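You operate a simulated robot arm through the tools that you are given. There is no shell and no other tool.

Carry out the task below with a simulated robot arm. There is one attempt and no reset: what you move stays moved.

Task
Flush the hose: lock it in the drain port and pump rinse water till the flow glass runs clear.
Fine: pump off and blue valve shut at the end. Where these are worked on the way, their far stop is far enough and under half their travel is too little: blue valve.

The check looks at the end state, three seconds after you hand in, the way a careful person would. Anything else that was tipped, shoved, dropped, spilled or broken makes it a failure.

Robot
A 6-joint arm with a two-finger gripper, fixed in place. Base frame: the origin is at the foot of the arm, x ahead of it, y to its left, z up. Units: m, rad, N and s.
It reaches about 1.298 m from its shoulder. Its first joint turns from -2.601 to 2.601 rad. Payload 1.57 kg.
The TCP is the grasp point between the finger pads, 0.021 m short of the fingertips. In the tool frame z runs along the fingers and y along their closing line. Largest opening 0.07 m; the body of the gripper starts 0.05 m behind the TCP.
Orientation is told as [roll, pitch, yaw] about the base's x, y, z axes, in that order, counted from this pose: with the fingers straight down and closing along the base's y, the tool's x points along the base's -x, its y along +y and its z along -z.

Tools
- The arm moves only by the tool servo_tool. Its argument "steps" is a list of rows, each an object (a shift or turn left out is 0, a gripper value left out holds the last) with "angular": the turn, a rotation vector about the base's x, y, z in rad, a list of three; "xyz": the shift along the base's x, y, z in m, a list of three; "claw": the closure, from 0 (fully open) to 1 (shut). In form: [{"angular": [wx, wy, wz], "xyz": [dx, dy, dz], "claw": claw}, ...]. A call has 1 to 20 rows; each row shifts and turns the commanded pose from where the row before left it. Rows are played at 5 a second. More than 0.05 m and 0.15 rad between two rows, or a gripper value outside its range, and nothing of the call is played. Where a pose cannot be reached the arm comes as near as it can. A force on the tool above 60 N (or 10 N above the force at the start of the call, whichever is more), or a blocked arm, ends the call early, and 0.2 s more pass. The fingers move at their own pace and stop on an object; they squeeze with about 30 N. The grip force told is the motor's: it shows also when the fingers shut on nothing. Time passes only in rows, and 0.2 s behind the last, so rows that do not move let the fingers close. The reply holds the time, the measured pose of the TCP, the force on the tool along the base axes, the opening and the grip force, in the units named above and with some noise, with the torque about the TCP (base axes, N m) and any sound that the robot's microphone picked up.
- Cameras (640 x 400 px; columns grow to the right, rows downward): "scene" is fixed at [0.4003, -0.652, 1.4056]; the picture's right is [0.96, -0.29, 0.00], its down [-0.11, -0.37, -0.92] and it looks along [0.27, 0.88, -0.38] (base axes); focal length 312 px, centre (320, 200). "wrist" rides on the gripper at [0.079, 0.004, -0.081] in the tool frame; the picture's right is [-0.05, 1.00, 0.00], its down [-0.67, -0.04, -0.74] and it looks along [-0.74, -0.04, 0.67] (tool axes); focal length 256 px, centre (320, 200). There is no depth. A picture from a camera that has moved, and an enlarged one, comes with that camera's place and axes in the base frame and with its lens.
- capture(camera): a new picture of that camera. It takes no simulated time.
- move_column(by): slides the trunk up (or, below 0, down) by that many m; the arm rides with it, the base frame stays. It gives what a move gives, with no picture.
- inspect(camera, box): a new picture of the part [left, top, right, bottom] of that camera's present view, enlarged. It takes no simulated time.
- close_job(): hands the job in; it is judged then, once.

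Places have to be worked out from the pictures, the camera data and where the tool is seen. Open the gripper and draw the arm clear of the work before you hand the job in, unless the task says otherwise.

The tools are called after "Call:" as name(argument=value, ...) on one line, values as JSON. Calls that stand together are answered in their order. servo_tool: Moves the arm, as the interface text tells. Its arguments: {"type":"object","properties":{"steps":{"type":"array","items":{"type":"object","properties":{"angular":{"type":"array","items":{"type":"number"}},"xyz":{"type":"array","items":{"type":"number"}},"claw":{"type":"number"}}}}},"required":["steps"]} The other tools are called the same way: move_column (by) slides the trunk up or down; capture (camera) takes a picture; inspect (camera, box) takes an enlarged picture of a part of a camera's view; close_job () hands the job in.

At the start:

```text
time: 0.0
tcp_pos: [0.4426, 0.4237, 1.2623]
ee_rot: [0.001, 0.001, 0.001]
wrist_force: [0.6, 0.5, 0.5]
moment: [0.0, 0.02, 0.02]
gripper_width: 0.0698
gripper_force: 0.1
trunk travel left (down, up): [-0.943, 0.027]
```

scene: 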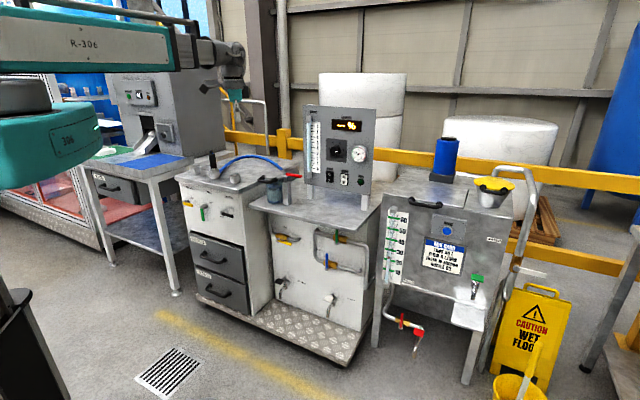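
wrist: 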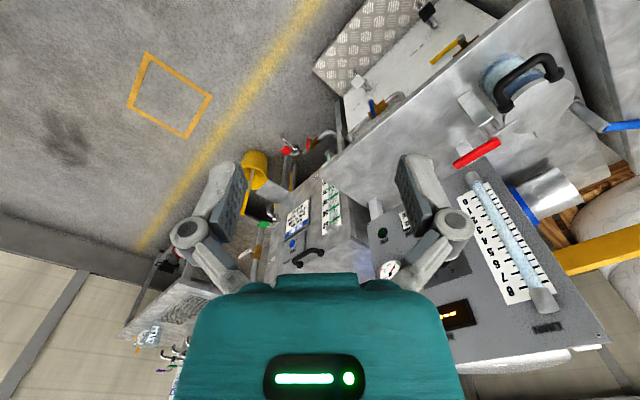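

The scene shows a cart with drawers, hose, valves, a panel, and other items. I'll look at enlarged views first to identify the parts.

Call:
inspect(camera="scene", box=[160, 80, 400, 230])

Call:
inspect(camera="scene", box=[240, 200, 400, 330])

Call:
inspect(camera="scene", box=[360, 120, 560, 370])

Call:
inspect(camera="wrist", box=[320, 0, 640, 200])

```text
2.67 times, centred on (280, 155) of scene
camera zoom: at [0.4003, -0.652, 1.4056], right [0.96, -0.29, 0.0], down [-0.11, -0.37, -0.92], along [0.27, 0.88, -0.38], focal length 833 px, centre (427, 320)
```

zoom: 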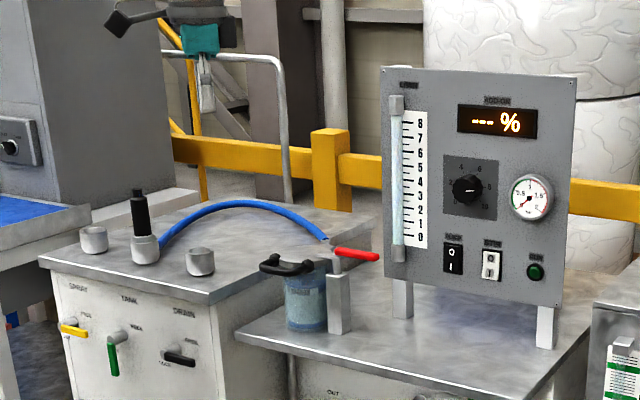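

```text
3.08 times, centred on (320, 265) of scene
camera zoom: at [0.4003, -0.652, 1.4056], right [0.96, -0.29, 0.0], down [-0.11, -0.37, -0.92], along [0.27, 0.88, -0.38], focal length 961 px, centre (320, 0)
```

zoom: 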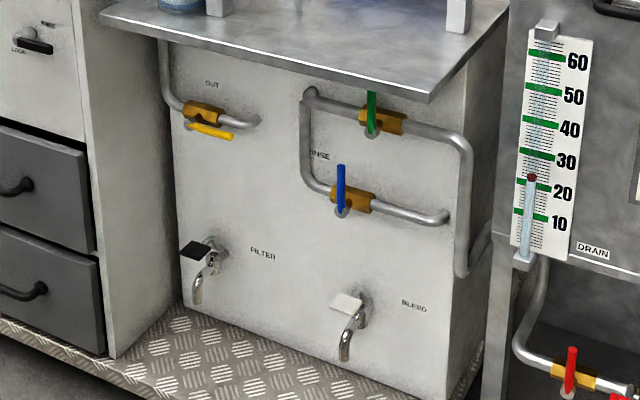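

```text
1.60 times, centred on (460, 245) of scene
camera zoom: at [0.4003, -0.652, 1.4056], right [0.96, -0.29, 0.0], down [-0.11, -0.37, -0.92], along [0.27, 0.88, -0.38], focal length 500 px, centre (96, 128)
```

zoom: 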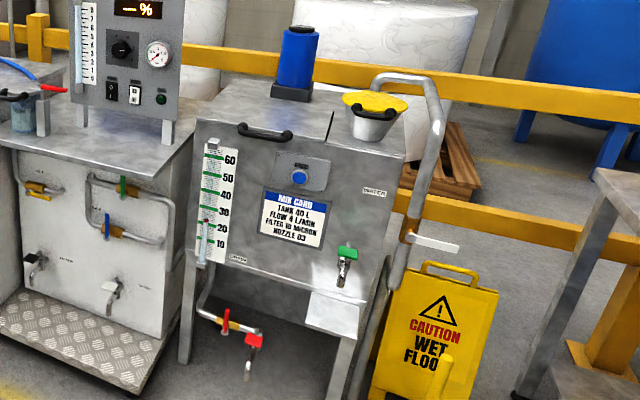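

```text
2.00 times, centred on (480, 100) of wrist
camera zoom: at [0.3618, 0.4281, 1.3437], right [0.05, 1.0, 0.0], down [0.67, -0.04, 0.74], along [0.74, -0.04, -0.67], focal length 512 px, centre (0, 400)
```

zoom: 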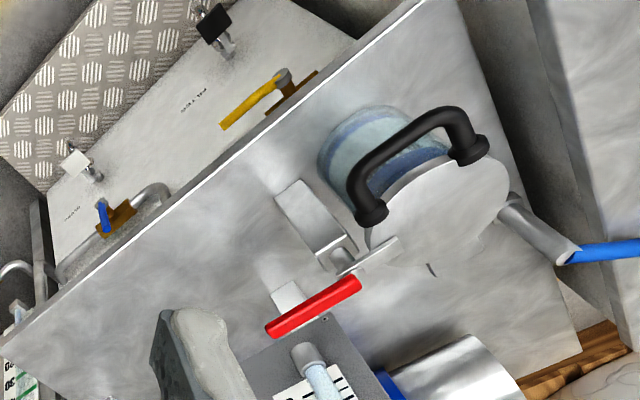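

I need more detail on the labels; zooming further.

Call:
inspect(camera="scene", box=[175, 140, 255, 190])

Call:
inspect(camera="scene", box=[175, 180, 255, 230])

Call:
inspect(camera="scene", box=[300, 100, 380, 150])

Call:
inspect(camera="scene", box=[300, 140, 380, 200])

Call:
inspect(camera="scene", box=[240, 150, 320, 210])

Call:
inspect(camera="scene", box=[260, 220, 370, 270])

```text
8.00 times, centred on (215, 165) of scene
camera zoom: at [0.4003, -0.652, 1.4056], right [0.96, -0.29, 0.0], down [-0.11, -0.37, -0.92], along [0.27, 0.88, -0.38], focal length 2499 px, centre (1160, 480)
```

zoom: 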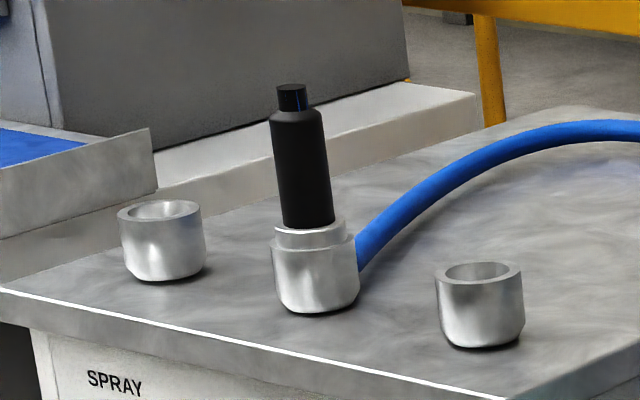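

```text
8.00 times, centred on (215, 205) of scene
camera zoom: at [0.4003, -0.652, 1.4056], right [0.96, -0.29, 0.0], down [-0.11, -0.37, -0.92], along [0.27, 0.88, -0.38], focal length 2499 px, centre (1160, 160)
```

zoom: 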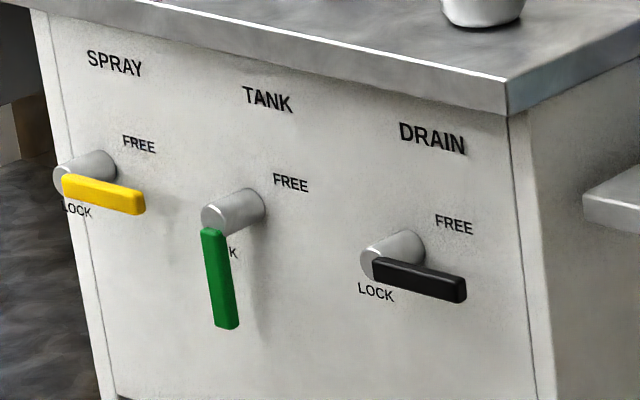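

```text
8.00 times, centred on (340, 125) of scene
camera zoom: at [0.4003, -0.652, 1.4056], right [0.96, -0.29, 0.0], down [-0.11, -0.37, -0.92], along [0.27, 0.88, -0.38], focal length 2499 px, centre (160, 800)
```

zoom: 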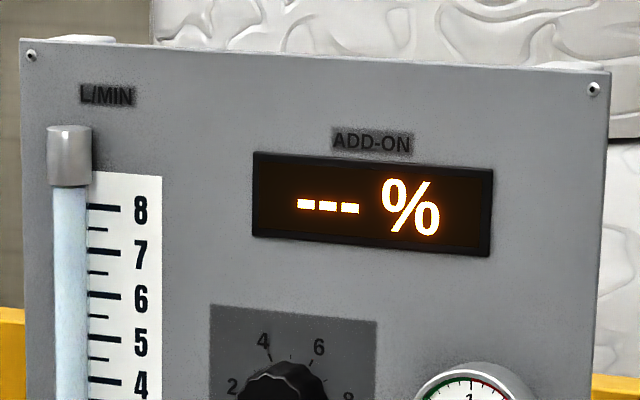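

```text
6.67 times, centred on (340, 170) of scene
camera zoom: at [0.4003, -0.652, 1.4056], right [0.96, -0.29, 0.0], down [-0.11, -0.37, -0.92], along [0.27, 0.88, -0.38], focal length 2083 px, centre (187, 400)
```

zoom: 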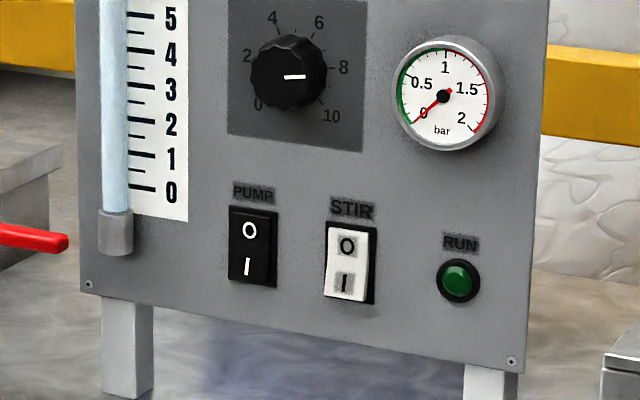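

```text
6.67 times, centred on (280, 180) of scene
camera zoom: at [0.4003, -0.652, 1.4056], right [0.96, -0.29, 0.0], down [-0.11, -0.37, -0.92], along [0.27, 0.88, -0.38], focal length 2083 px, centre (587, 333)
```

zoom: 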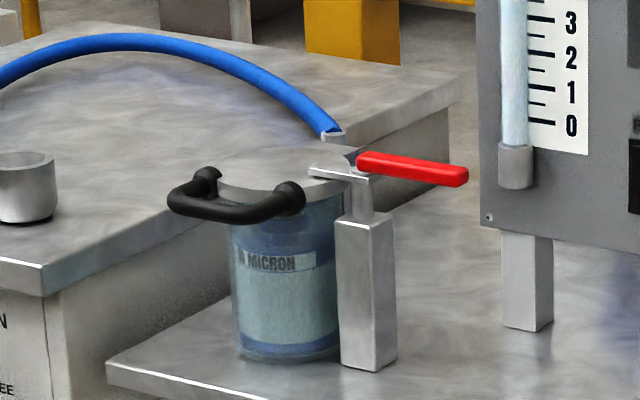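

```text
5.82 times, centred on (315, 245) of scene
camera zoom: at [0.4003, -0.652, 1.4056], right [0.96, -0.29, 0.0], down [-0.11, -0.37, -0.92], along [0.27, 0.88, -0.38], focal length 1818 px, centre (349, -62)
```

zoom: 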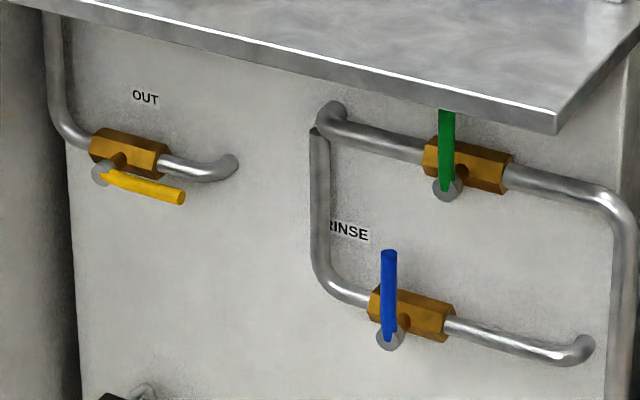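

The hose sits locked in TANK (green latch down = LOCK). I need to free it, move it to DRAIN, lock the black latch, open the blue RINSE valve, then run the pump. First I'll yaw the gripper 90° so the wrist camera looks along +y for triangulation.

Call:
servo_tool(steps=[{"angular": [0, 0, 0.1428], "xyz": [-0.008, -0.005, 0]}, {"angular": [0, 0, 0.1428], "xyz": [-0.008, -0.005, 0]}, {"angular": [0, 0, 0.1428], "xyz": [-0.008, -0.005, 0]}, {"angular": [0, 0, 0.1428], "xyz": [-0.008, -0.005, 0]}, {"angular": [0, 0, 0.1428], "xyz": [-0.008, -0.005, 0]}, {"angular": [0, 0, 0.1428], "xyz": [-0.008, -0.005, 0]}, {"angular": [0, 0, 0.1428], "xyz": [-0.008, -0.005, 0]}, {"angular": [0, 0, 0.1428], "xyz": [-0.008, -0.005, 0]}, {"angular": [0, 0, 0.1428], "xyz": [-0.008, -0.005, 0]}, {"angular": [0, 0, 0.1428], "xyz": [-0.008, -0.005, 0]}, {"angular": [0, 0, 0.1428], "xyz": [0, 0, 0]}, {"xyz": [0, 0, 0]}])

Call:
capture(camera="wrist")

Call:
capture(camera="scene")

```text
time: 2.6
tcp_pos: [0.3626, 0.3739, 1.2619]
ee_rot: [0.0, 0.001, 1.572]
wrist_force: [-0.3, -0.4, -0.2]
moment: [-0.01, 0.03, 0.03]
gripper_width: 0.0701
gripper_force: 0.0
trunk travel left (down, up): [-0.943, 0.027]
```

```text
taken
camera wrist: at [0.358, 0.2957, 1.3439], right [-1.0, 0.05, 0.0], down [0.04, 0.67, 0.74], along [0.04, 0.74, -0.67], focal length 256 px, centre (320, 200)
```

wrist: 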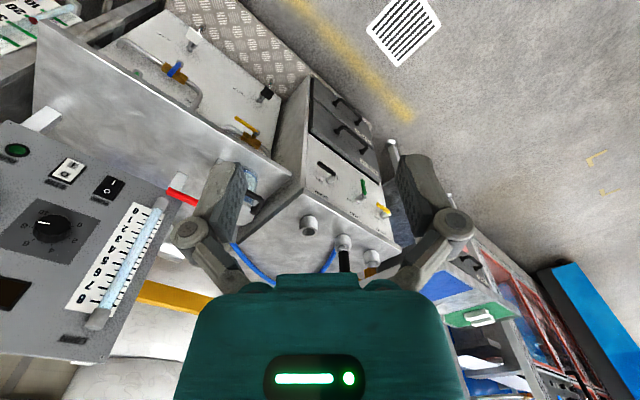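

```text
taken
```

scene: 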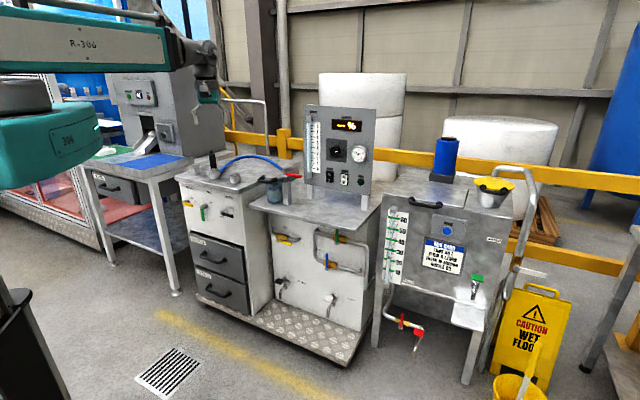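

The wrist now views the port cabinet from above (upside down). Zooming in for triangulation.

Call:
inspect(camera="wrist", box=[240, 140, 440, 280])

Call:
inspect(camera="wrist", box=[100, 20, 300, 160])

Call:
inspect(camera="wrist", box=[0, 120, 220, 360])

```text
2.86 times, centred on (340, 210) of wrist
camera zoom: at [0.358, 0.2957, 1.3439], right [-1.0, 0.05, 0.0], down [0.04, 0.67, 0.74], along [0.04, 0.74, -0.67], focal length 731 px, centre (263, 171)
```

zoom: 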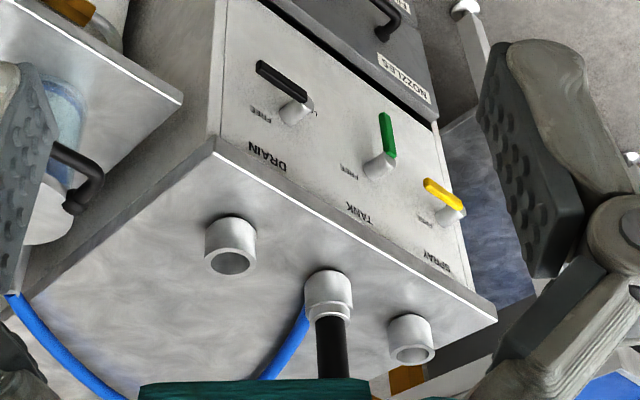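

```text
2.86 times, centred on (200, 90) of wrist
camera zoom: at [0.358, 0.2957, 1.3439], right [-1.0, 0.05, 0.0], down [0.04, 0.67, 0.74], along [0.04, 0.74, -0.67], focal length 731 px, centre (663, 514)
```

zoom: 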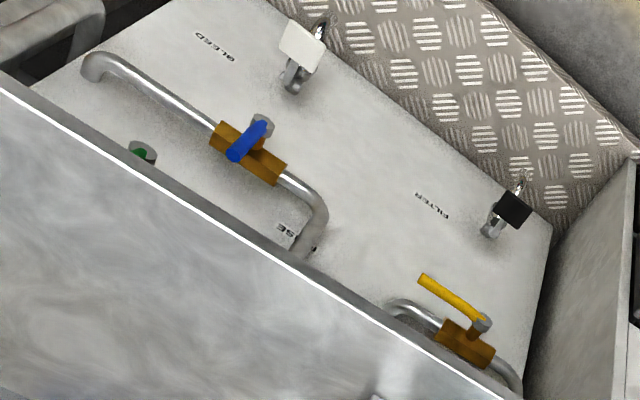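

```text
1.67 times, centred on (110, 240) of wrist
camera zoom: at [0.358, 0.2957, 1.3439], right [-1.0, 0.05, 0.0], down [0.04, 0.67, 0.74], along [0.04, 0.74, -0.67], focal length 427 px, centre (670, 133)
```

zoom: 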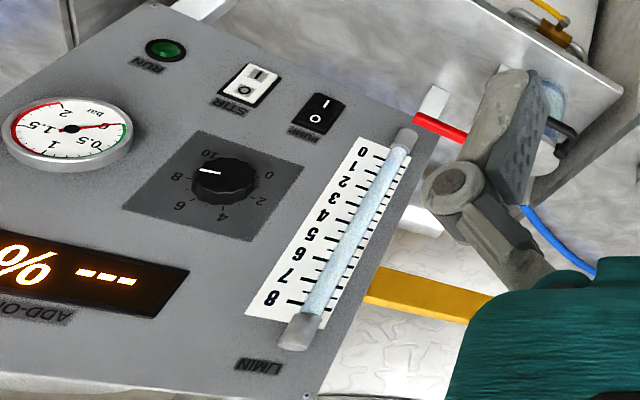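

Triangulating: DRAIN port rim ≈ (0.424, 0.873, 0.94), SPRAY port ≈ (0.231, 1.053, 0.94), so TANK ≈ (0.328, 0.963); green latch pivot ≈ (0.245, 0.93, 0.755). The cart front faces along about (-0.69,-0.73). I'll move closer with yaw ≈0.815 for a better view of ports and latches.

Call:
servo_tool(steps=[{"angular": [0, 0, -0.126], "xyz": [-0.016, 0.04, -0.008]}, {"angular": [0, 0, -0.126], "xyz": [-0.016, 0.04, -0.008]}, {"angular": [0, 0, -0.126], "xyz": [-0.016, 0.04, -0.008]}, {"angular": [0, 0, -0.126], "xyz": [-0.016, 0.04, -0.008]}, {"angular": [0, 0, -0.126], "xyz": [-0.016, 0.04, -0.008]}, {"angular": [0, 0, -0.126], "xyz": [-0.016, 0.04, -0.008]}, {"xyz": [-0.016, 0.04, -0.008]}, {"xyz": [-0.016, 0.04, -0.008]}, {"xyz": [-0.016, 0.04, -0.008]}, {"xyz": [-0.016, 0.04, -0.008]}, {"xyz": [0, 0, 0]}])

Call:
capture(camera="wrist")

Call:
capture(camera="scene")

```text
time: 5.0
tcp_pos: [0.2017, 0.773, 1.262]
ee_rot: [0.0, 0.0, 0.814]
wrist_force: [-0.7, 0.1, 0.0]
moment: [0.01, -0.02, 0.0]
gripper_width: 0.0699
gripper_force: 0.1
out of reach, approached as far as the arm can: row 1, 2, 3, 4, 5, 6, 7, 8, 9, 10
trunk travel left (down, up): [-0.943, 0.027]
```

```text
taken
camera wrist: at [0.1435, 0.7182, 1.3439], right [-0.69, 0.72, 0.0], down [0.48, 0.46, 0.74], along [0.54, 0.51, -0.67], focal length 256 px, centre (320, 200)
```

wrist: 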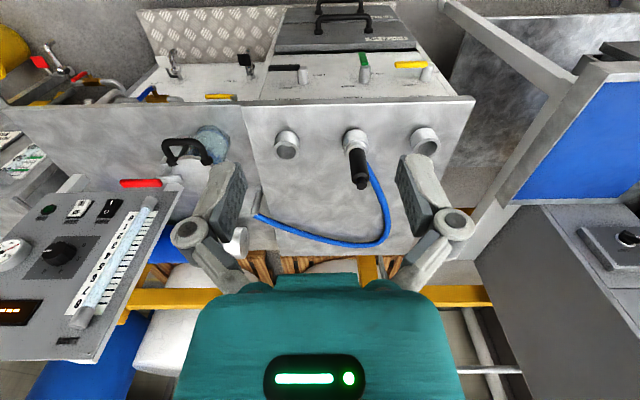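

```text
taken
```

scene: 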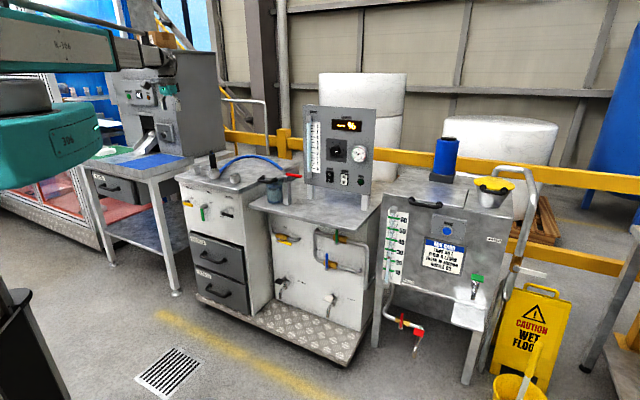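

The arm keeps its height (the trunk sets z), and this view is nearly square to the cabinet (front edge runs at about -45°). I'll zoom to measure ports and plug.

Call:
inspect(camera="wrist", box=[250, 110, 450, 210])

Call:
inspect(camera="wrist", box=[250, 30, 450, 130])

Call:
inspect(camera="wrist", box=[60, 40, 260, 140])

Call:
inspect(camera="wrist", box=[0, 140, 260, 360])

```text
3.20 times, centred on (350, 160) of wrist
camera zoom: at [0.1435, 0.7182, 1.3439], right [-0.69, 0.72, 0.0], down [0.48, 0.46, 0.74], along [0.54, 0.51, -0.67], focal length 819 px, centre (224, 328)
```

zoom: 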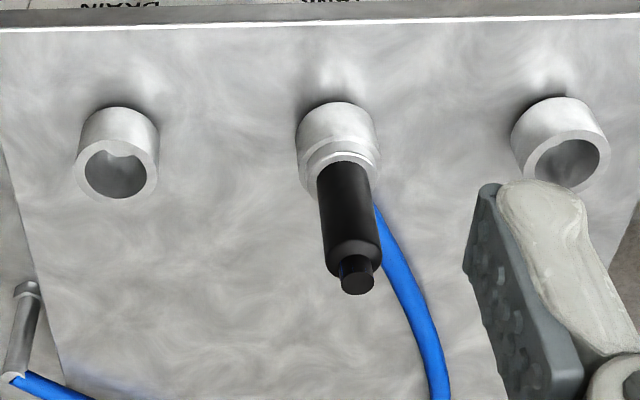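

```text
3.20 times, centred on (350, 80) of wrist
camera zoom: at [0.1435, 0.7182, 1.3439], right [-0.69, 0.72, 0.0], down [0.48, 0.46, 0.74], along [0.54, 0.51, -0.67], focal length 819 px, centre (224, 584)
```

zoom: 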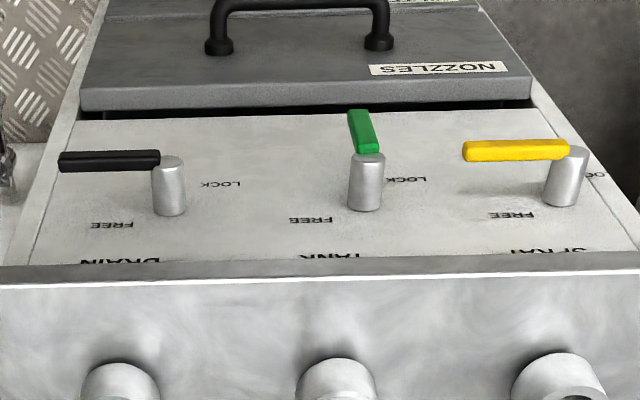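

```text
3.20 times, centred on (160, 90) of wrist
camera zoom: at [0.1435, 0.7182, 1.3439], right [-0.69, 0.72, 0.0], down [0.48, 0.46, 0.74], along [0.54, 0.51, -0.67], focal length 819 px, centre (832, 552)
```

zoom: 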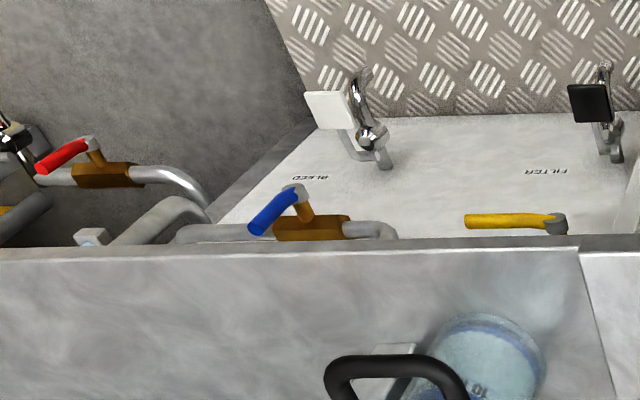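

```text
1.82 times, centred on (130, 250) of wrist
camera zoom: at [0.1435, 0.7182, 1.3439], right [-0.69, 0.72, 0.0], down [0.48, 0.46, 0.74], along [0.54, 0.51, -0.67], focal length 465 px, centre (666, 109)
```

zoom: 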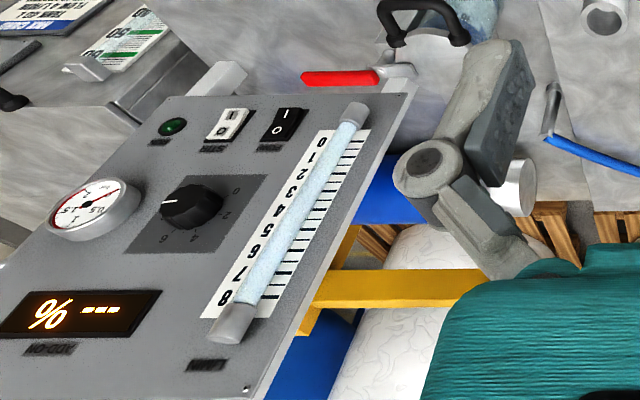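

Ports are ~0.135 m apart along about -45°, and the tool heading should be ~0.785 yaw. Now I'll test tilting the tool forward (about the cabinet's lateral axis) to prepare for pushing the front latches.

Call:
servo_tool(steps=[{"angular": [0, 0, -0.028], "xyz": [-0.02, -0.02, 0]}, {"angular": [0.0785, -0.0785, 0], "xyz": [-0.02, -0.02, 0]}, {"angular": [0.0785, -0.0785, 0]}, {"angular": [0.0785, -0.0785, 0]}, {"angular": [0.0785, -0.0785, 0]}, {"angular": [0.0785, -0.0785, 0]}, {"angular": [0.0785, -0.0785, 0]}, {"angular": [0.0785, -0.0785, 0]}, {"angular": [0.0785, -0.0785, 0]}, {"angular": [0.0785, -0.0785, 0]}, {"angular": [0.0785, -0.0785, 0]}, {"angular": [0, 0, 0]}])

Call:
capture(camera="wrist")

Call:
capture(camera="scene")

```text
time: 7.6
tcp_pos: [0.1619, 0.733, 1.3657]
ee_rot: [-0.001, -1.11, 0.786]
wrist_force: [-0.4, 0.6, 0.0]
moment: [0.0, -0.02, 0.0]
gripper_width: 0.0701
gripper_force: 0.0
out of reach, approached as far as the arm can: row 3, 4, 5, 6, 7, 8, 9, 10, 11
trunk travel left (down, up): [-0.943, 0.027]
```

```text
taken
camera wrist: at [0.0818, 0.6606, 1.3309], right [-0.69, 0.72, 0.05], down [-0.24, -0.29, 0.93], along [0.68, 0.63, 0.37], focal length 256 px, centre (320, 200)
```

wrist: 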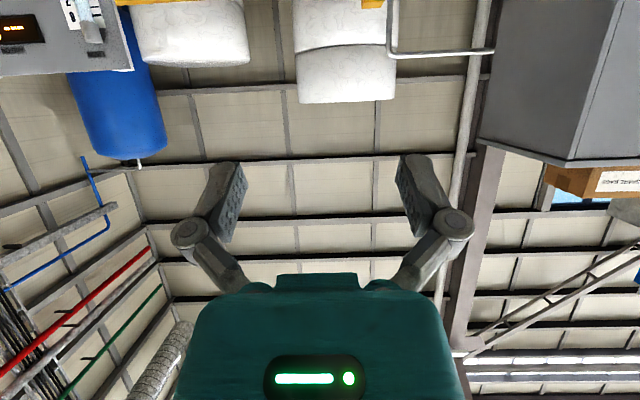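

```text
taken
```

scene: 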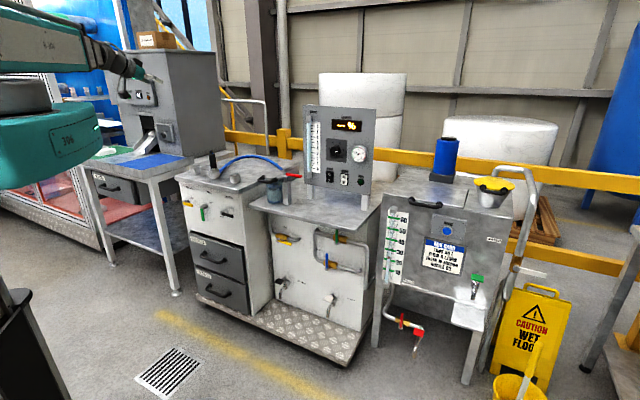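

Tilt works; height is governed by the trunk (wrist pivot at z≈1.449 now, 0.187 m behind the TCP). Refined estimates from the two wrist views: ports on e1=(0.707,-0.707) with DRAIN ≈(0.421,0.890,0.927), TANK ≈(0.322,0.989); green latch pivot ≈(0.238,0.948,0.737). I'll close the fingers, shift left, tilt nearly horizontal and lower the trunk part way.

Call:
servo_tool(steps=[{"claw": 1, "angular": [0.077, -0.077, 0], "xyz": [-0.02, 0.025, 0]}, {"angular": [0.077, -0.077, 0], "xyz": [-0.02, 0.025, 0]}, {"xyz": [-0.02, 0.024, 0]}, {"xyz": [-0.02, 0.024, 0]}, {"xyz": [-0.018, 0.024, 0]}, {"xyz": [0, 0, 0]}])

Call:
move_column(by=-0.4)

Call:
capture(camera="wrist")

Call:
capture(camera="scene")

```text
time: 9.0
tcp_pos: [0.0638, 0.8527, 1.4032]
ee_rot: [-0.003, -1.329, 0.789]
wrist_force: [-0.3, -0.3, 0.7]
moment: [-0.01, -0.02, 0.02]
gripper_width: 0.0001
gripper_force: 28.0
out of reach, approached as far as the arm can: row 1, 2
trunk travel left (down, up): [-0.943, 0.027]
```

```text
time: 12.8
tcp_pos: [0.0638, 0.8555, 1.0035]
ee_rot: [-0.005, -1.325, 0.789]
wrist_force: [-0.7, -0.8, 0.0]
moment: [0.01, 0.0, -0.03]
gripper_width: 0.0
gripper_force: 28.7
trunk travel left (down, up): [-0.543, 0.427]
```

```text
taken
camera wrist: at [-0.0094, 0.7891, 0.9464], right [-0.7, 0.71, 0.05], down [-0.37, -0.42, 0.83], along [0.61, 0.56, 0.56], focal length 256 px, centre (320, 200)
```

wrist: 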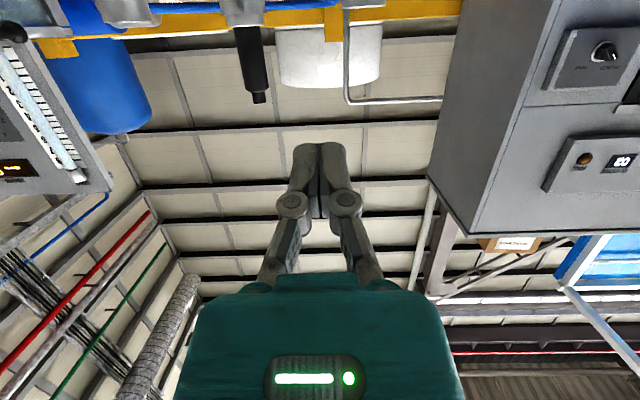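

```text
taken
```

scene: 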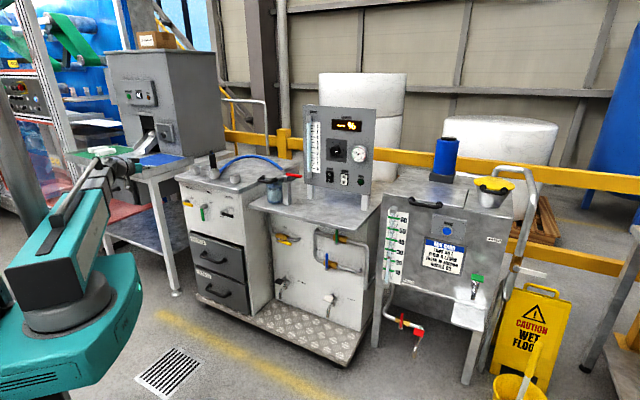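

The path is clear. Lowering further so the wrist pivot is at about z=0.737, then look.

Call:
move_column(by=-0.312)

Call:
capture(camera="wrist")

Call:
inspect(camera="scene", box=[80, 140, 280, 265])

```text
time: 15.9
tcp_pos: [0.0638, 0.8547, 0.6915]
ee_rot: [-0.006, -1.325, 0.791]
wrist_force: [-0.9, 0.5, 0.2]
moment: [-0.01, 0.01, -0.01]
gripper_width: 0.0001
gripper_force: 28.3
trunk travel left (down, up): [-0.231, 0.739]
```

```text
taken
camera wrist: at [-0.0094, 0.789, 0.6343], right [-0.7, 0.72, 0.05], down [-0.37, -0.42, 0.83], along [0.61, 0.56, 0.56], focal length 256 px, centre (320, 200)
```

wrist: 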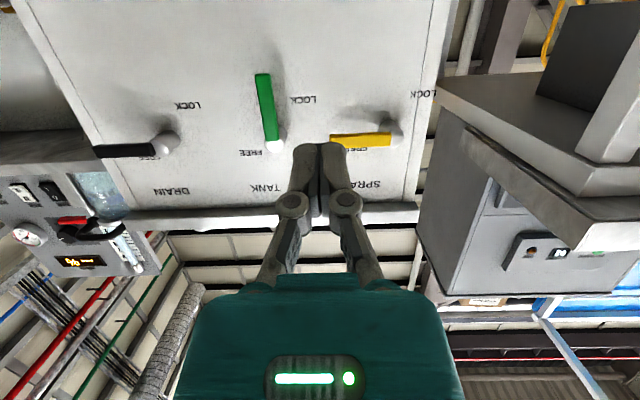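

```text
3.20 times, centred on (180, 202) of scene
camera zoom: at [0.4003, -0.652, 1.4056], right [0.96, -0.29, 0.0], down [-0.11, -0.37, -0.92], along [0.27, 0.88, -0.38], focal length 1000 px, centre (768, 192)
```

zoom: 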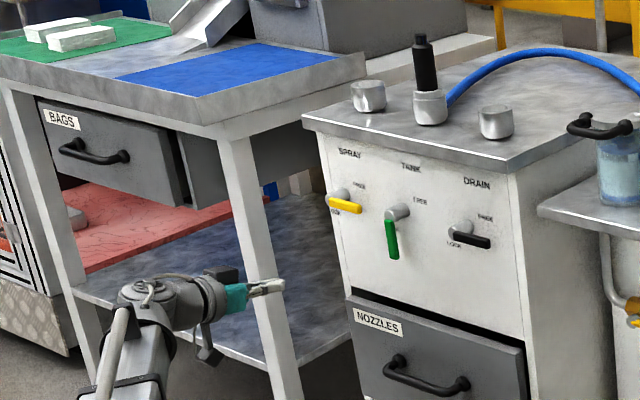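

Good view of the latches. From here: green latch pivot at e1≈-0.500, h≈0.835, z≈0.746, tip at z≈0.671. I'll advance the closed fingers just left of the green lever (tip h≈0.85).

Call:
servo_tool(steps=[{"xyz": [0.026, 0.026, 0]}, {"xyz": [0.026, 0.026, 0]}, {"xyz": [0.026, 0.026, 0]}, {"xyz": [0.026, 0.026, 0]}, {"xyz": [0.022, 0.022, 0]}, {"xyz": [0, 0, 0]}])

Call:
capture(camera="wrist")

Call:
inspect(camera="scene", box=[160, 165, 280, 240])

```text
time: 17.3
tcp_pos: [0.1891, 0.9814, 0.6904]
ee_rot: [-0.006, -1.327, 0.789]
wrist_force: [-0.2, -0.1, 0.2]
moment: [0.0, 0.01, -0.01]
gripper_width: 0.0001
gripper_force: 28.4
trunk travel left (down, up): [-0.231, 0.739]
```

```text
taken
camera wrist: at [0.1169, 0.9148, 0.6343], right [-0.7, 0.71, 0.05], down [-0.37, -0.42, 0.83], along [0.61, 0.56, 0.56], focal length 256 px, centre (320, 200)
```

wrist: 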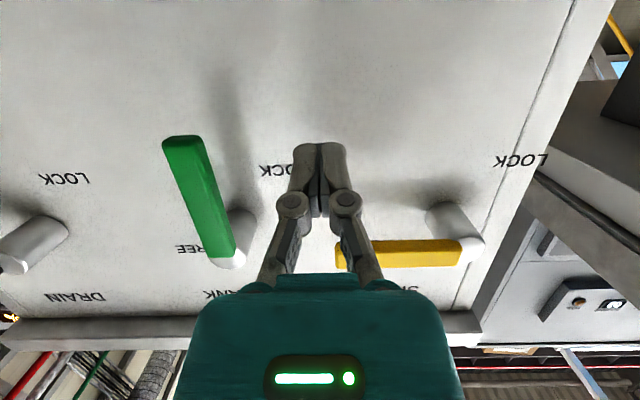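

```text
5.33 times, centred on (220, 202) of scene
camera zoom: at [0.4003, -0.652, 1.4056], right [0.96, -0.29, 0.0], down [-0.11, -0.37, -0.92], along [0.27, 0.88, -0.38], focal length 1666 px, centre (853, 187)
```

zoom: 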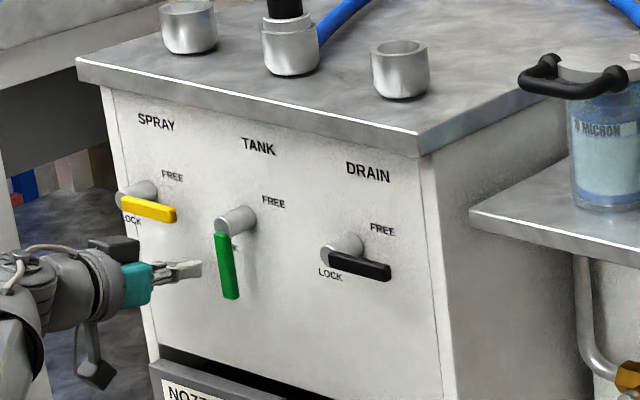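

Triangulating again: lever bar at h≈0.835–0.845, panel at h≈0.872, pivot (e1 -0.503, z 0.7465). I'll advance 8 mm more and push the green lever along its arc toward FREE (right/up), first part.

Call:
servo_tool(steps=[{"xyz": [0.0057, 0.0057, 0]}, {"xyz": [0.014, -0.014, 0]}, {"xyz": [0.014, -0.014, 0]}, {"xyz": [0.0106, -0.0106, 0]}, {"xyz": [0.0106, -0.0106, 0]}, {"xyz": [0.01, -0.01, 0.009], "angular": [0.0346, -0.0346, 0]}, {"xyz": [0, 0, 0]}])

Call:
capture(camera="wrist")

```text
time: 18.9
tcp_pos: [0.2539, 0.9271, 0.6991]
ee_rot: [-0.006, -1.377, 0.794]
wrist_force: [0.1, -0.6, -0.4]
moment: [-0.01, -0.01, -0.04]
gripper_width: 0.0
gripper_force: 28.8
trunk travel left (down, up): [-0.231, 0.739]
```

```text
taken
camera wrist: at [0.1836, 0.8636, 0.6386], right [-0.7, 0.71, 0.05], down [-0.4, -0.45, 0.8], along [0.59, 0.54, 0.6], focal length 256 px, centre (320, 200)
```

wrist: 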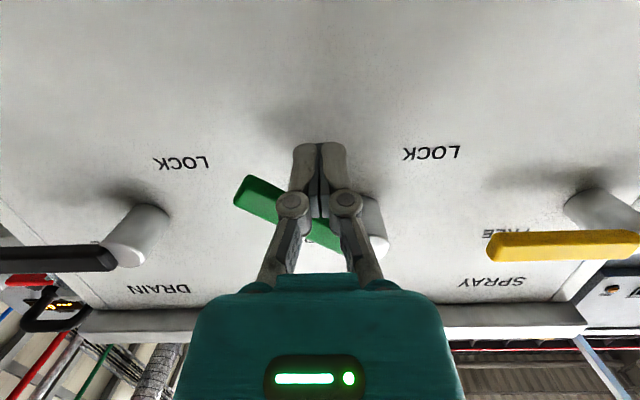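

The green lever is following (≈60°). Continuing the arc up to horizontal.

Call:
servo_tool(steps=[{"xyz": [0.0088, -0.0088, 0.0077], "angular": [0.0297, -0.0297, 0]}, {"xyz": [0.0069, -0.0069, 0.0104], "angular": [0.0396, -0.0396, 0]}, {"xyz": [0.0045, -0.0045, 0.0121], "angular": [0.046, -0.046, 0]}, {"xyz": [0.0016, -0.0016, 0.0088], "angular": [0.0332, -0.0332, 0]}, {"xyz": [0, 0, 0]}])

Call:
capture(camera="wrist")

Call:
inspect(camera="scene", box=[160, 165, 280, 240])

```text
time: 20.0
tcp_pos: [0.2741, 0.9084, 0.7308]
ee_rot: [1.274, -1.561, -0.486]
wrist_force: [-2.3, -4.1, -42.6]
moment: [0.36, -0.7, 0.01]
gripper_width: 0.0061
gripper_force: 29.2
trunk travel left (down, up): [-0.231, 0.739]
stopped in row 5: the force on the tool passed its limit at 63 N (the readings are from after the stop); the commanded pose is now the measured one
```

```text
taken
camera wrist: at [0.2132, 0.8541, 0.6517], right [-0.71, 0.7, 0.06], down [-0.49, -0.56, 0.67], along [0.51, 0.44, 0.74], focal length 256 px, centre (320, 200)
```

wrist: 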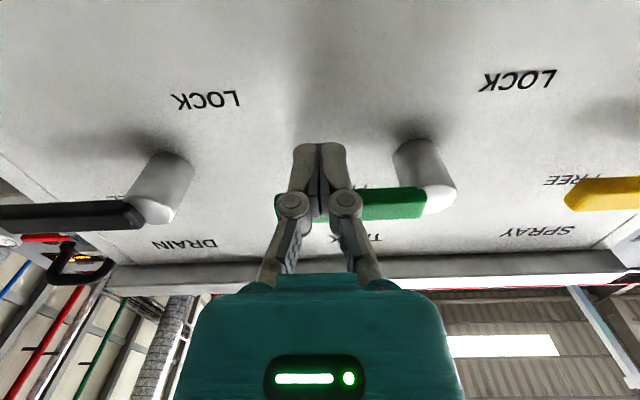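

```text
5.33 times, centred on (220, 202) of scene
camera zoom: at [0.4003, -0.652, 1.4056], right [0.96, -0.29, 0.0], down [-0.11, -0.37, -0.92], along [0.27, 0.88, -0.38], focal length 1666 px, centre (853, 187)
```

zoom: 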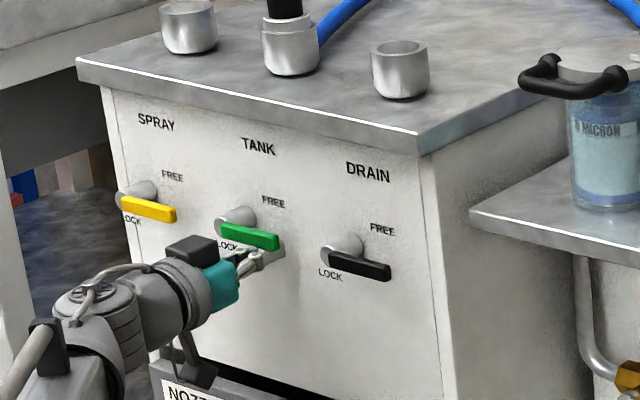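

The green latch is at its FREE stop (horizontal). Backing off downward and retreating from the panel.

Call:
servo_tool(steps=[{"xyz": [0, 0, -0.009], "angular": [-0.035, 0.035, 0]}, {"xyz": [0, 0, -0.009], "angular": [-0.035, 0.035, 0]}, {"xyz": [-0.025, -0.025, 0]}, {"xyz": [-0.03, -0.03, 0]}, {"xyz": [-0.03, -0.03, 0]}, {"xyz": [-0.03, -0.03, 0]}, {"xyz": [-0.03, -0.03, 0]}, {"xyz": [0, 0, 0]}])

Call:
inspect(camera="scene", box=[160, 165, 280, 240])

Call:
capture(camera="wrist")

```text
time: 21.8
tcp_pos: [0.1295, 0.7591, 0.7203]
ee_rot: [0.064, -1.479, 0.723]
wrist_force: [0.1, 0.2, 0.1]
moment: [-0.03, -0.01, 0.01]
gripper_width: 0.0
gripper_force: 28.2
trunk travel left (down, up): [-0.231, 0.739]
```

```text
5.33 times, centred on (220, 202) of scene
camera zoom: at [0.4003, -0.652, 1.4056], right [0.96, -0.29, 0.0], down [-0.11, -0.37, -0.92], along [0.27, 0.88, -0.38], focal length 1666 px, centre (853, 187)
```

zoom: 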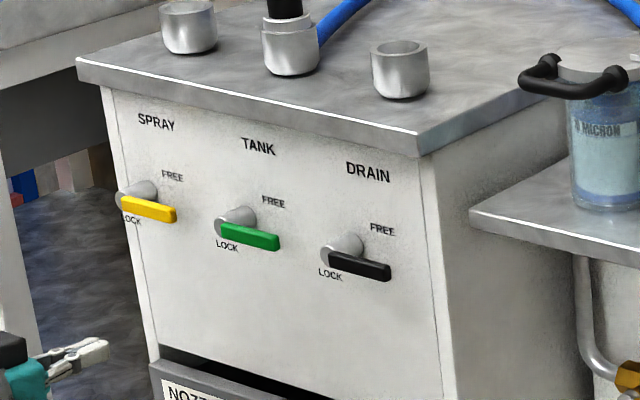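

```text
taken
camera wrist: at [0.0636, 0.7007, 0.6481], right [-0.7, 0.71, 0.06], down [-0.45, -0.51, 0.73], along [0.55, 0.49, 0.68], focal length 256 px, centre (320, 200)
```

wrist: 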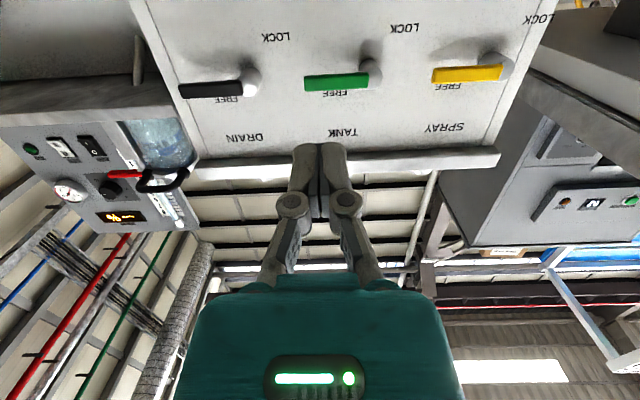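

Green stays at FREE. Now raise the trunk, return the tool to vertical and open the gripper to grab the plug from above.

Call:
move_column(by=0.58)

Call:
servo_tool(steps=[{"claw": 0, "angular": [-0.1046, 0.1046, 0], "xyz": [0, 0, -0.001]}, {"angular": [-0.1046, 0.1046, 0], "xyz": [0, 0, -0.008]}, {"angular": [-0.1046, 0.1046, 0], "xyz": [0, 0, -0.012]}, {"angular": [-0.1046, 0.1046, 0], "xyz": [0, 0, -0.015]}, {"angular": [-0.1046, 0.1046, 0], "xyz": [0, 0, -0.018]}, {"angular": [-0.1046, 0.1046, 0], "xyz": [0, 0, -0.02]}, {"angular": [-0.1046, 0.1046, 0], "xyz": [0, 0, -0.023]}, {"angular": [-0.1046, 0.1046, 0], "xyz": [0, 0, -0.025]}, {"angular": [-0.1046, 0.1046, 0], "xyz": [0, 0, -0.026]}, {"angular": [-0.1046, 0.1046, 0], "xyz": [0, 0, -0.026]}, {"xyz": [0, 0, 0]}])

Call:
capture(camera="wrist")

```text
refused: 0.58 is not a number from -0.4 to 0.4
```

```text
time: 24.2
tcp_pos: [0.1293, 0.7598, 0.5499]
ee_rot: [0.001, 0.003, 0.779]
wrist_force: [-0.1, 0.3, -0.6]
moment: [0.0, -0.02, -0.01]
gripper_width: 0.07
gripper_force: 0.1
out of reach, approached as far as the arm can: row 1, 2, 3, 4, 7, 8, 9, 10
trunk travel left (down, up): [-0.231, 0.739]
```

```text
taken
camera wrist: at [0.0698, 0.7076, 0.6318], right [-0.66, 0.75, 0.0], down [0.5, 0.44, 0.74], along [0.56, 0.49, -0.67], focal length 256 px, centre (320, 200)
```

wrist: 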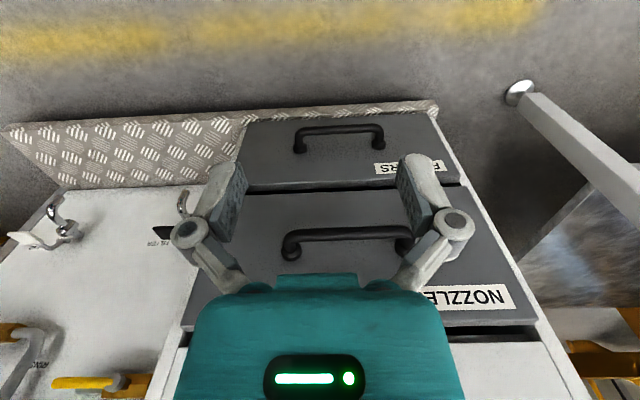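

The column move was limited to 0.4 per call, but the tilt happened freely in the open. Raise in two moves now.

Call:
move_column(by=0.4)

Call:
move_column(by=0.18)

Call:
capture(camera="wrist")

```text
time: 28.0
tcp_pos: [0.1298, 0.7589, 0.9499]
ee_rot: [0.001, 0.0, 0.782]
wrist_force: [0.2, -0.4, 0.4]
moment: [-0.02, 0.02, 0.03]
gripper_width: 0.0702
gripper_force: 0.0
trunk travel left (down, up): [-0.631, 0.339]
```

```text
time: 30.0
tcp_pos: [0.1293, 0.7601, 1.1302]
ee_rot: [0.001, 0.001, 0.779]
wrist_force: [0.9, 0.2, 1.7]
moment: [0.04, 0.0, -0.01]
gripper_width: 0.0699
gripper_force: 0.0
trunk travel left (down, up): [-0.811, 0.159]
```

```text
taken
camera wrist: at [0.0697, 0.7079, 1.2116], right [-0.66, 0.75, 0.0], down [0.5, 0.44, 0.74], along [0.56, 0.5, -0.67], focal length 256 px, centre (320, 200)
```

wrist: 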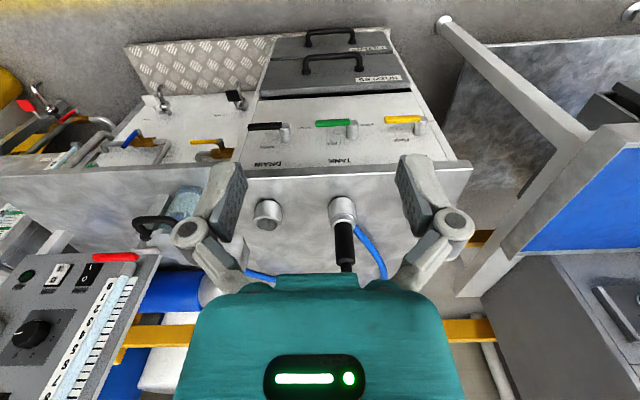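

Zooming on ports and plug for precise alignment.

Call:
inspect(camera="wrist", box=[240, 180, 400, 280])

```text
4.00 times, centred on (320, 230) of wrist
camera zoom: at [0.0697, 0.7079, 1.2116], right [-0.66, 0.75, 0.0], down [0.5, 0.44, 0.74], along [0.56, 0.5, -0.67], focal length 1024 px, centre (320, 80)
```

zoom: 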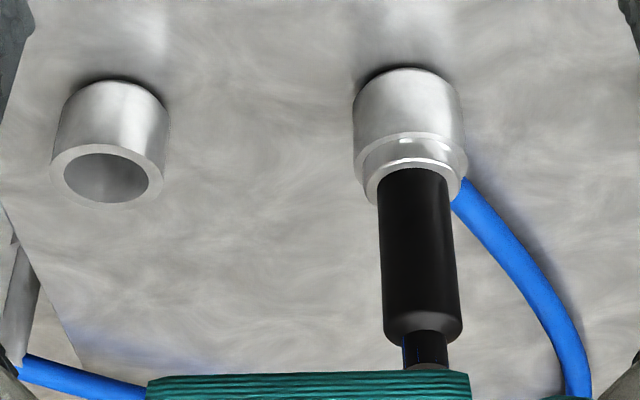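

Plug centre is at about (0.321, 0.988), top ≈1.04. Moving the open gripper above it (tip at 1.11).

Call:
servo_tool(steps=[{"angular": [0, 0, 0.006], "xyz": [0.027, 0.0325, 0]}, {"xyz": [0.027, 0.0325, 0]}, {"xyz": [0.027, 0.0325, 0]}, {"xyz": [0.027, 0.0325, 0]}, {"xyz": [0.027, 0.0325, 0]}, {"xyz": [0.027, 0.0325, 0]}, {"xyz": [0.0297, 0.033, 0]}, {"xyz": [0, 0, 0]}])

Call:
capture(camera="wrist")

Call:
capture(camera="scene")

```text
time: 31.8
tcp_pos: [0.3207, 0.9879, 1.1295]
ee_rot: [0.0, -0.001, 0.785]
wrist_force: [-0.5, 0.0, 0.0]
moment: [-0.04, 0.01, 0.01]
gripper_width: 0.0699
gripper_force: 0.1
trunk travel left (down, up): [-0.811, 0.159]
```

```text
taken
camera wrist: at [0.2612, 0.9353, 1.2118], right [-0.67, 0.74, 0.0], down [0.5, 0.45, 0.74], along [0.55, 0.5, -0.67], focal length 256 px, centre (320, 200)
```

wrist: 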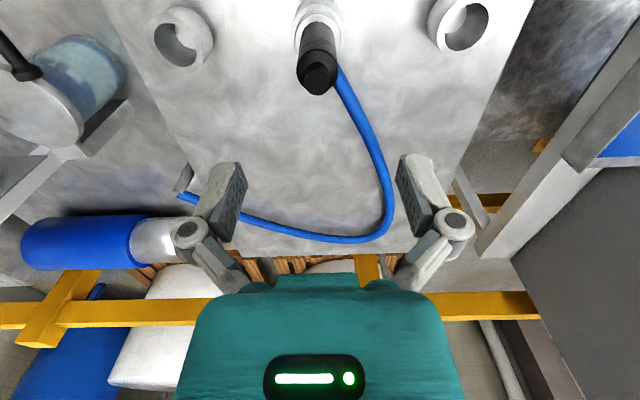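

```text
taken
```

scene: 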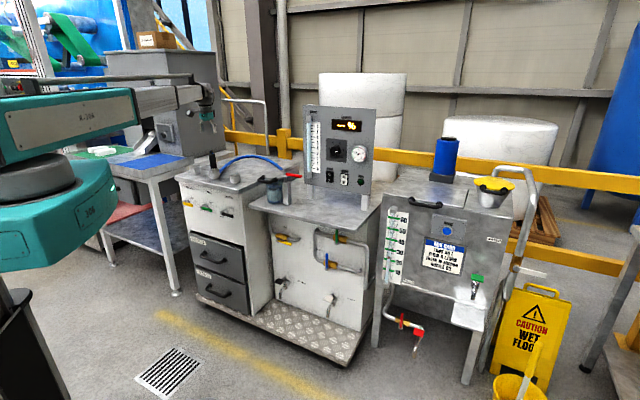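

Lateral alignment looks right (ports symmetric about the view), the plug is ~6 mm nearer than the TCP; correcting and lowering around it to TCP z≈1.0.

Call:
servo_tool(steps=[{"xyz": [-0.0043, -0.0043, 0]}, {"xyz": [0, 0, 0]}])

Call:
move_column(by=-0.08)

Call:
capture(camera="wrist")

Call:
inspect(camera="scene", box=[165, 110, 285, 190])

```text
time: 32.4
tcp_pos: [0.3168, 0.9843, 1.1299]
ee_rot: [0.001, 0.001, 0.784]
wrist_force: [0.3, 0.2, 0.8]
moment: [0.02, 0.02, -0.01]
gripper_width: 0.0698
gripper_force: 0.0
trunk travel left (down, up): [-0.811, 0.159]
```

```text
time: 33.6
tcp_pos: [0.3168, 0.9837, 1.0512]
ee_rot: [0.002, 0.001, 0.787]
wrist_force: [-0.9, 0.0, 0.2]
moment: [-0.01, 0.02, 0.02]
gripper_width: 0.07
gripper_force: 0.2
trunk travel left (down, up): [-0.731, 0.239]
```

```text
taken
camera wrist: at [0.2571, 0.9309, 1.1318], right [-0.67, 0.74, 0.0], down [0.5, 0.44, 0.74], along [0.55, 0.5, -0.67], focal length 256 px, centre (320, 200)
```

wrist: 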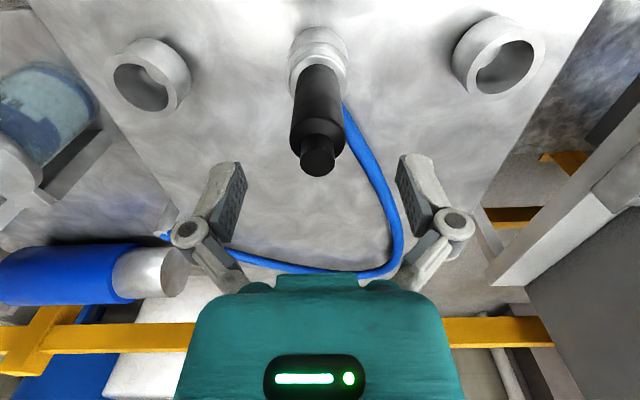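

```text
5.00 times, centred on (225, 150) of scene
camera zoom: at [0.4003, -0.652, 1.4056], right [0.96, -0.29, 0.0], down [-0.11, -0.37, -0.92], along [0.27, 0.88, -0.38], focal length 1562 px, centre (795, 450)
```

zoom: 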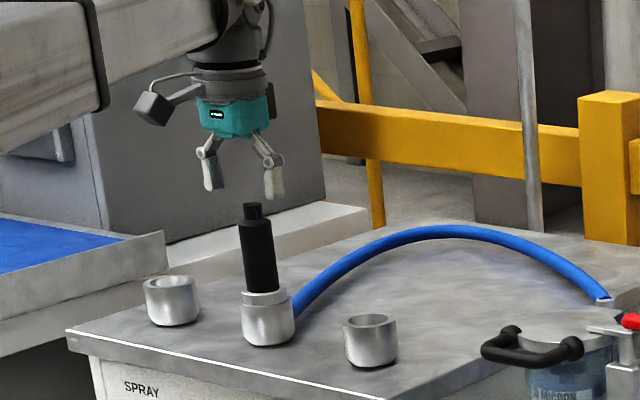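

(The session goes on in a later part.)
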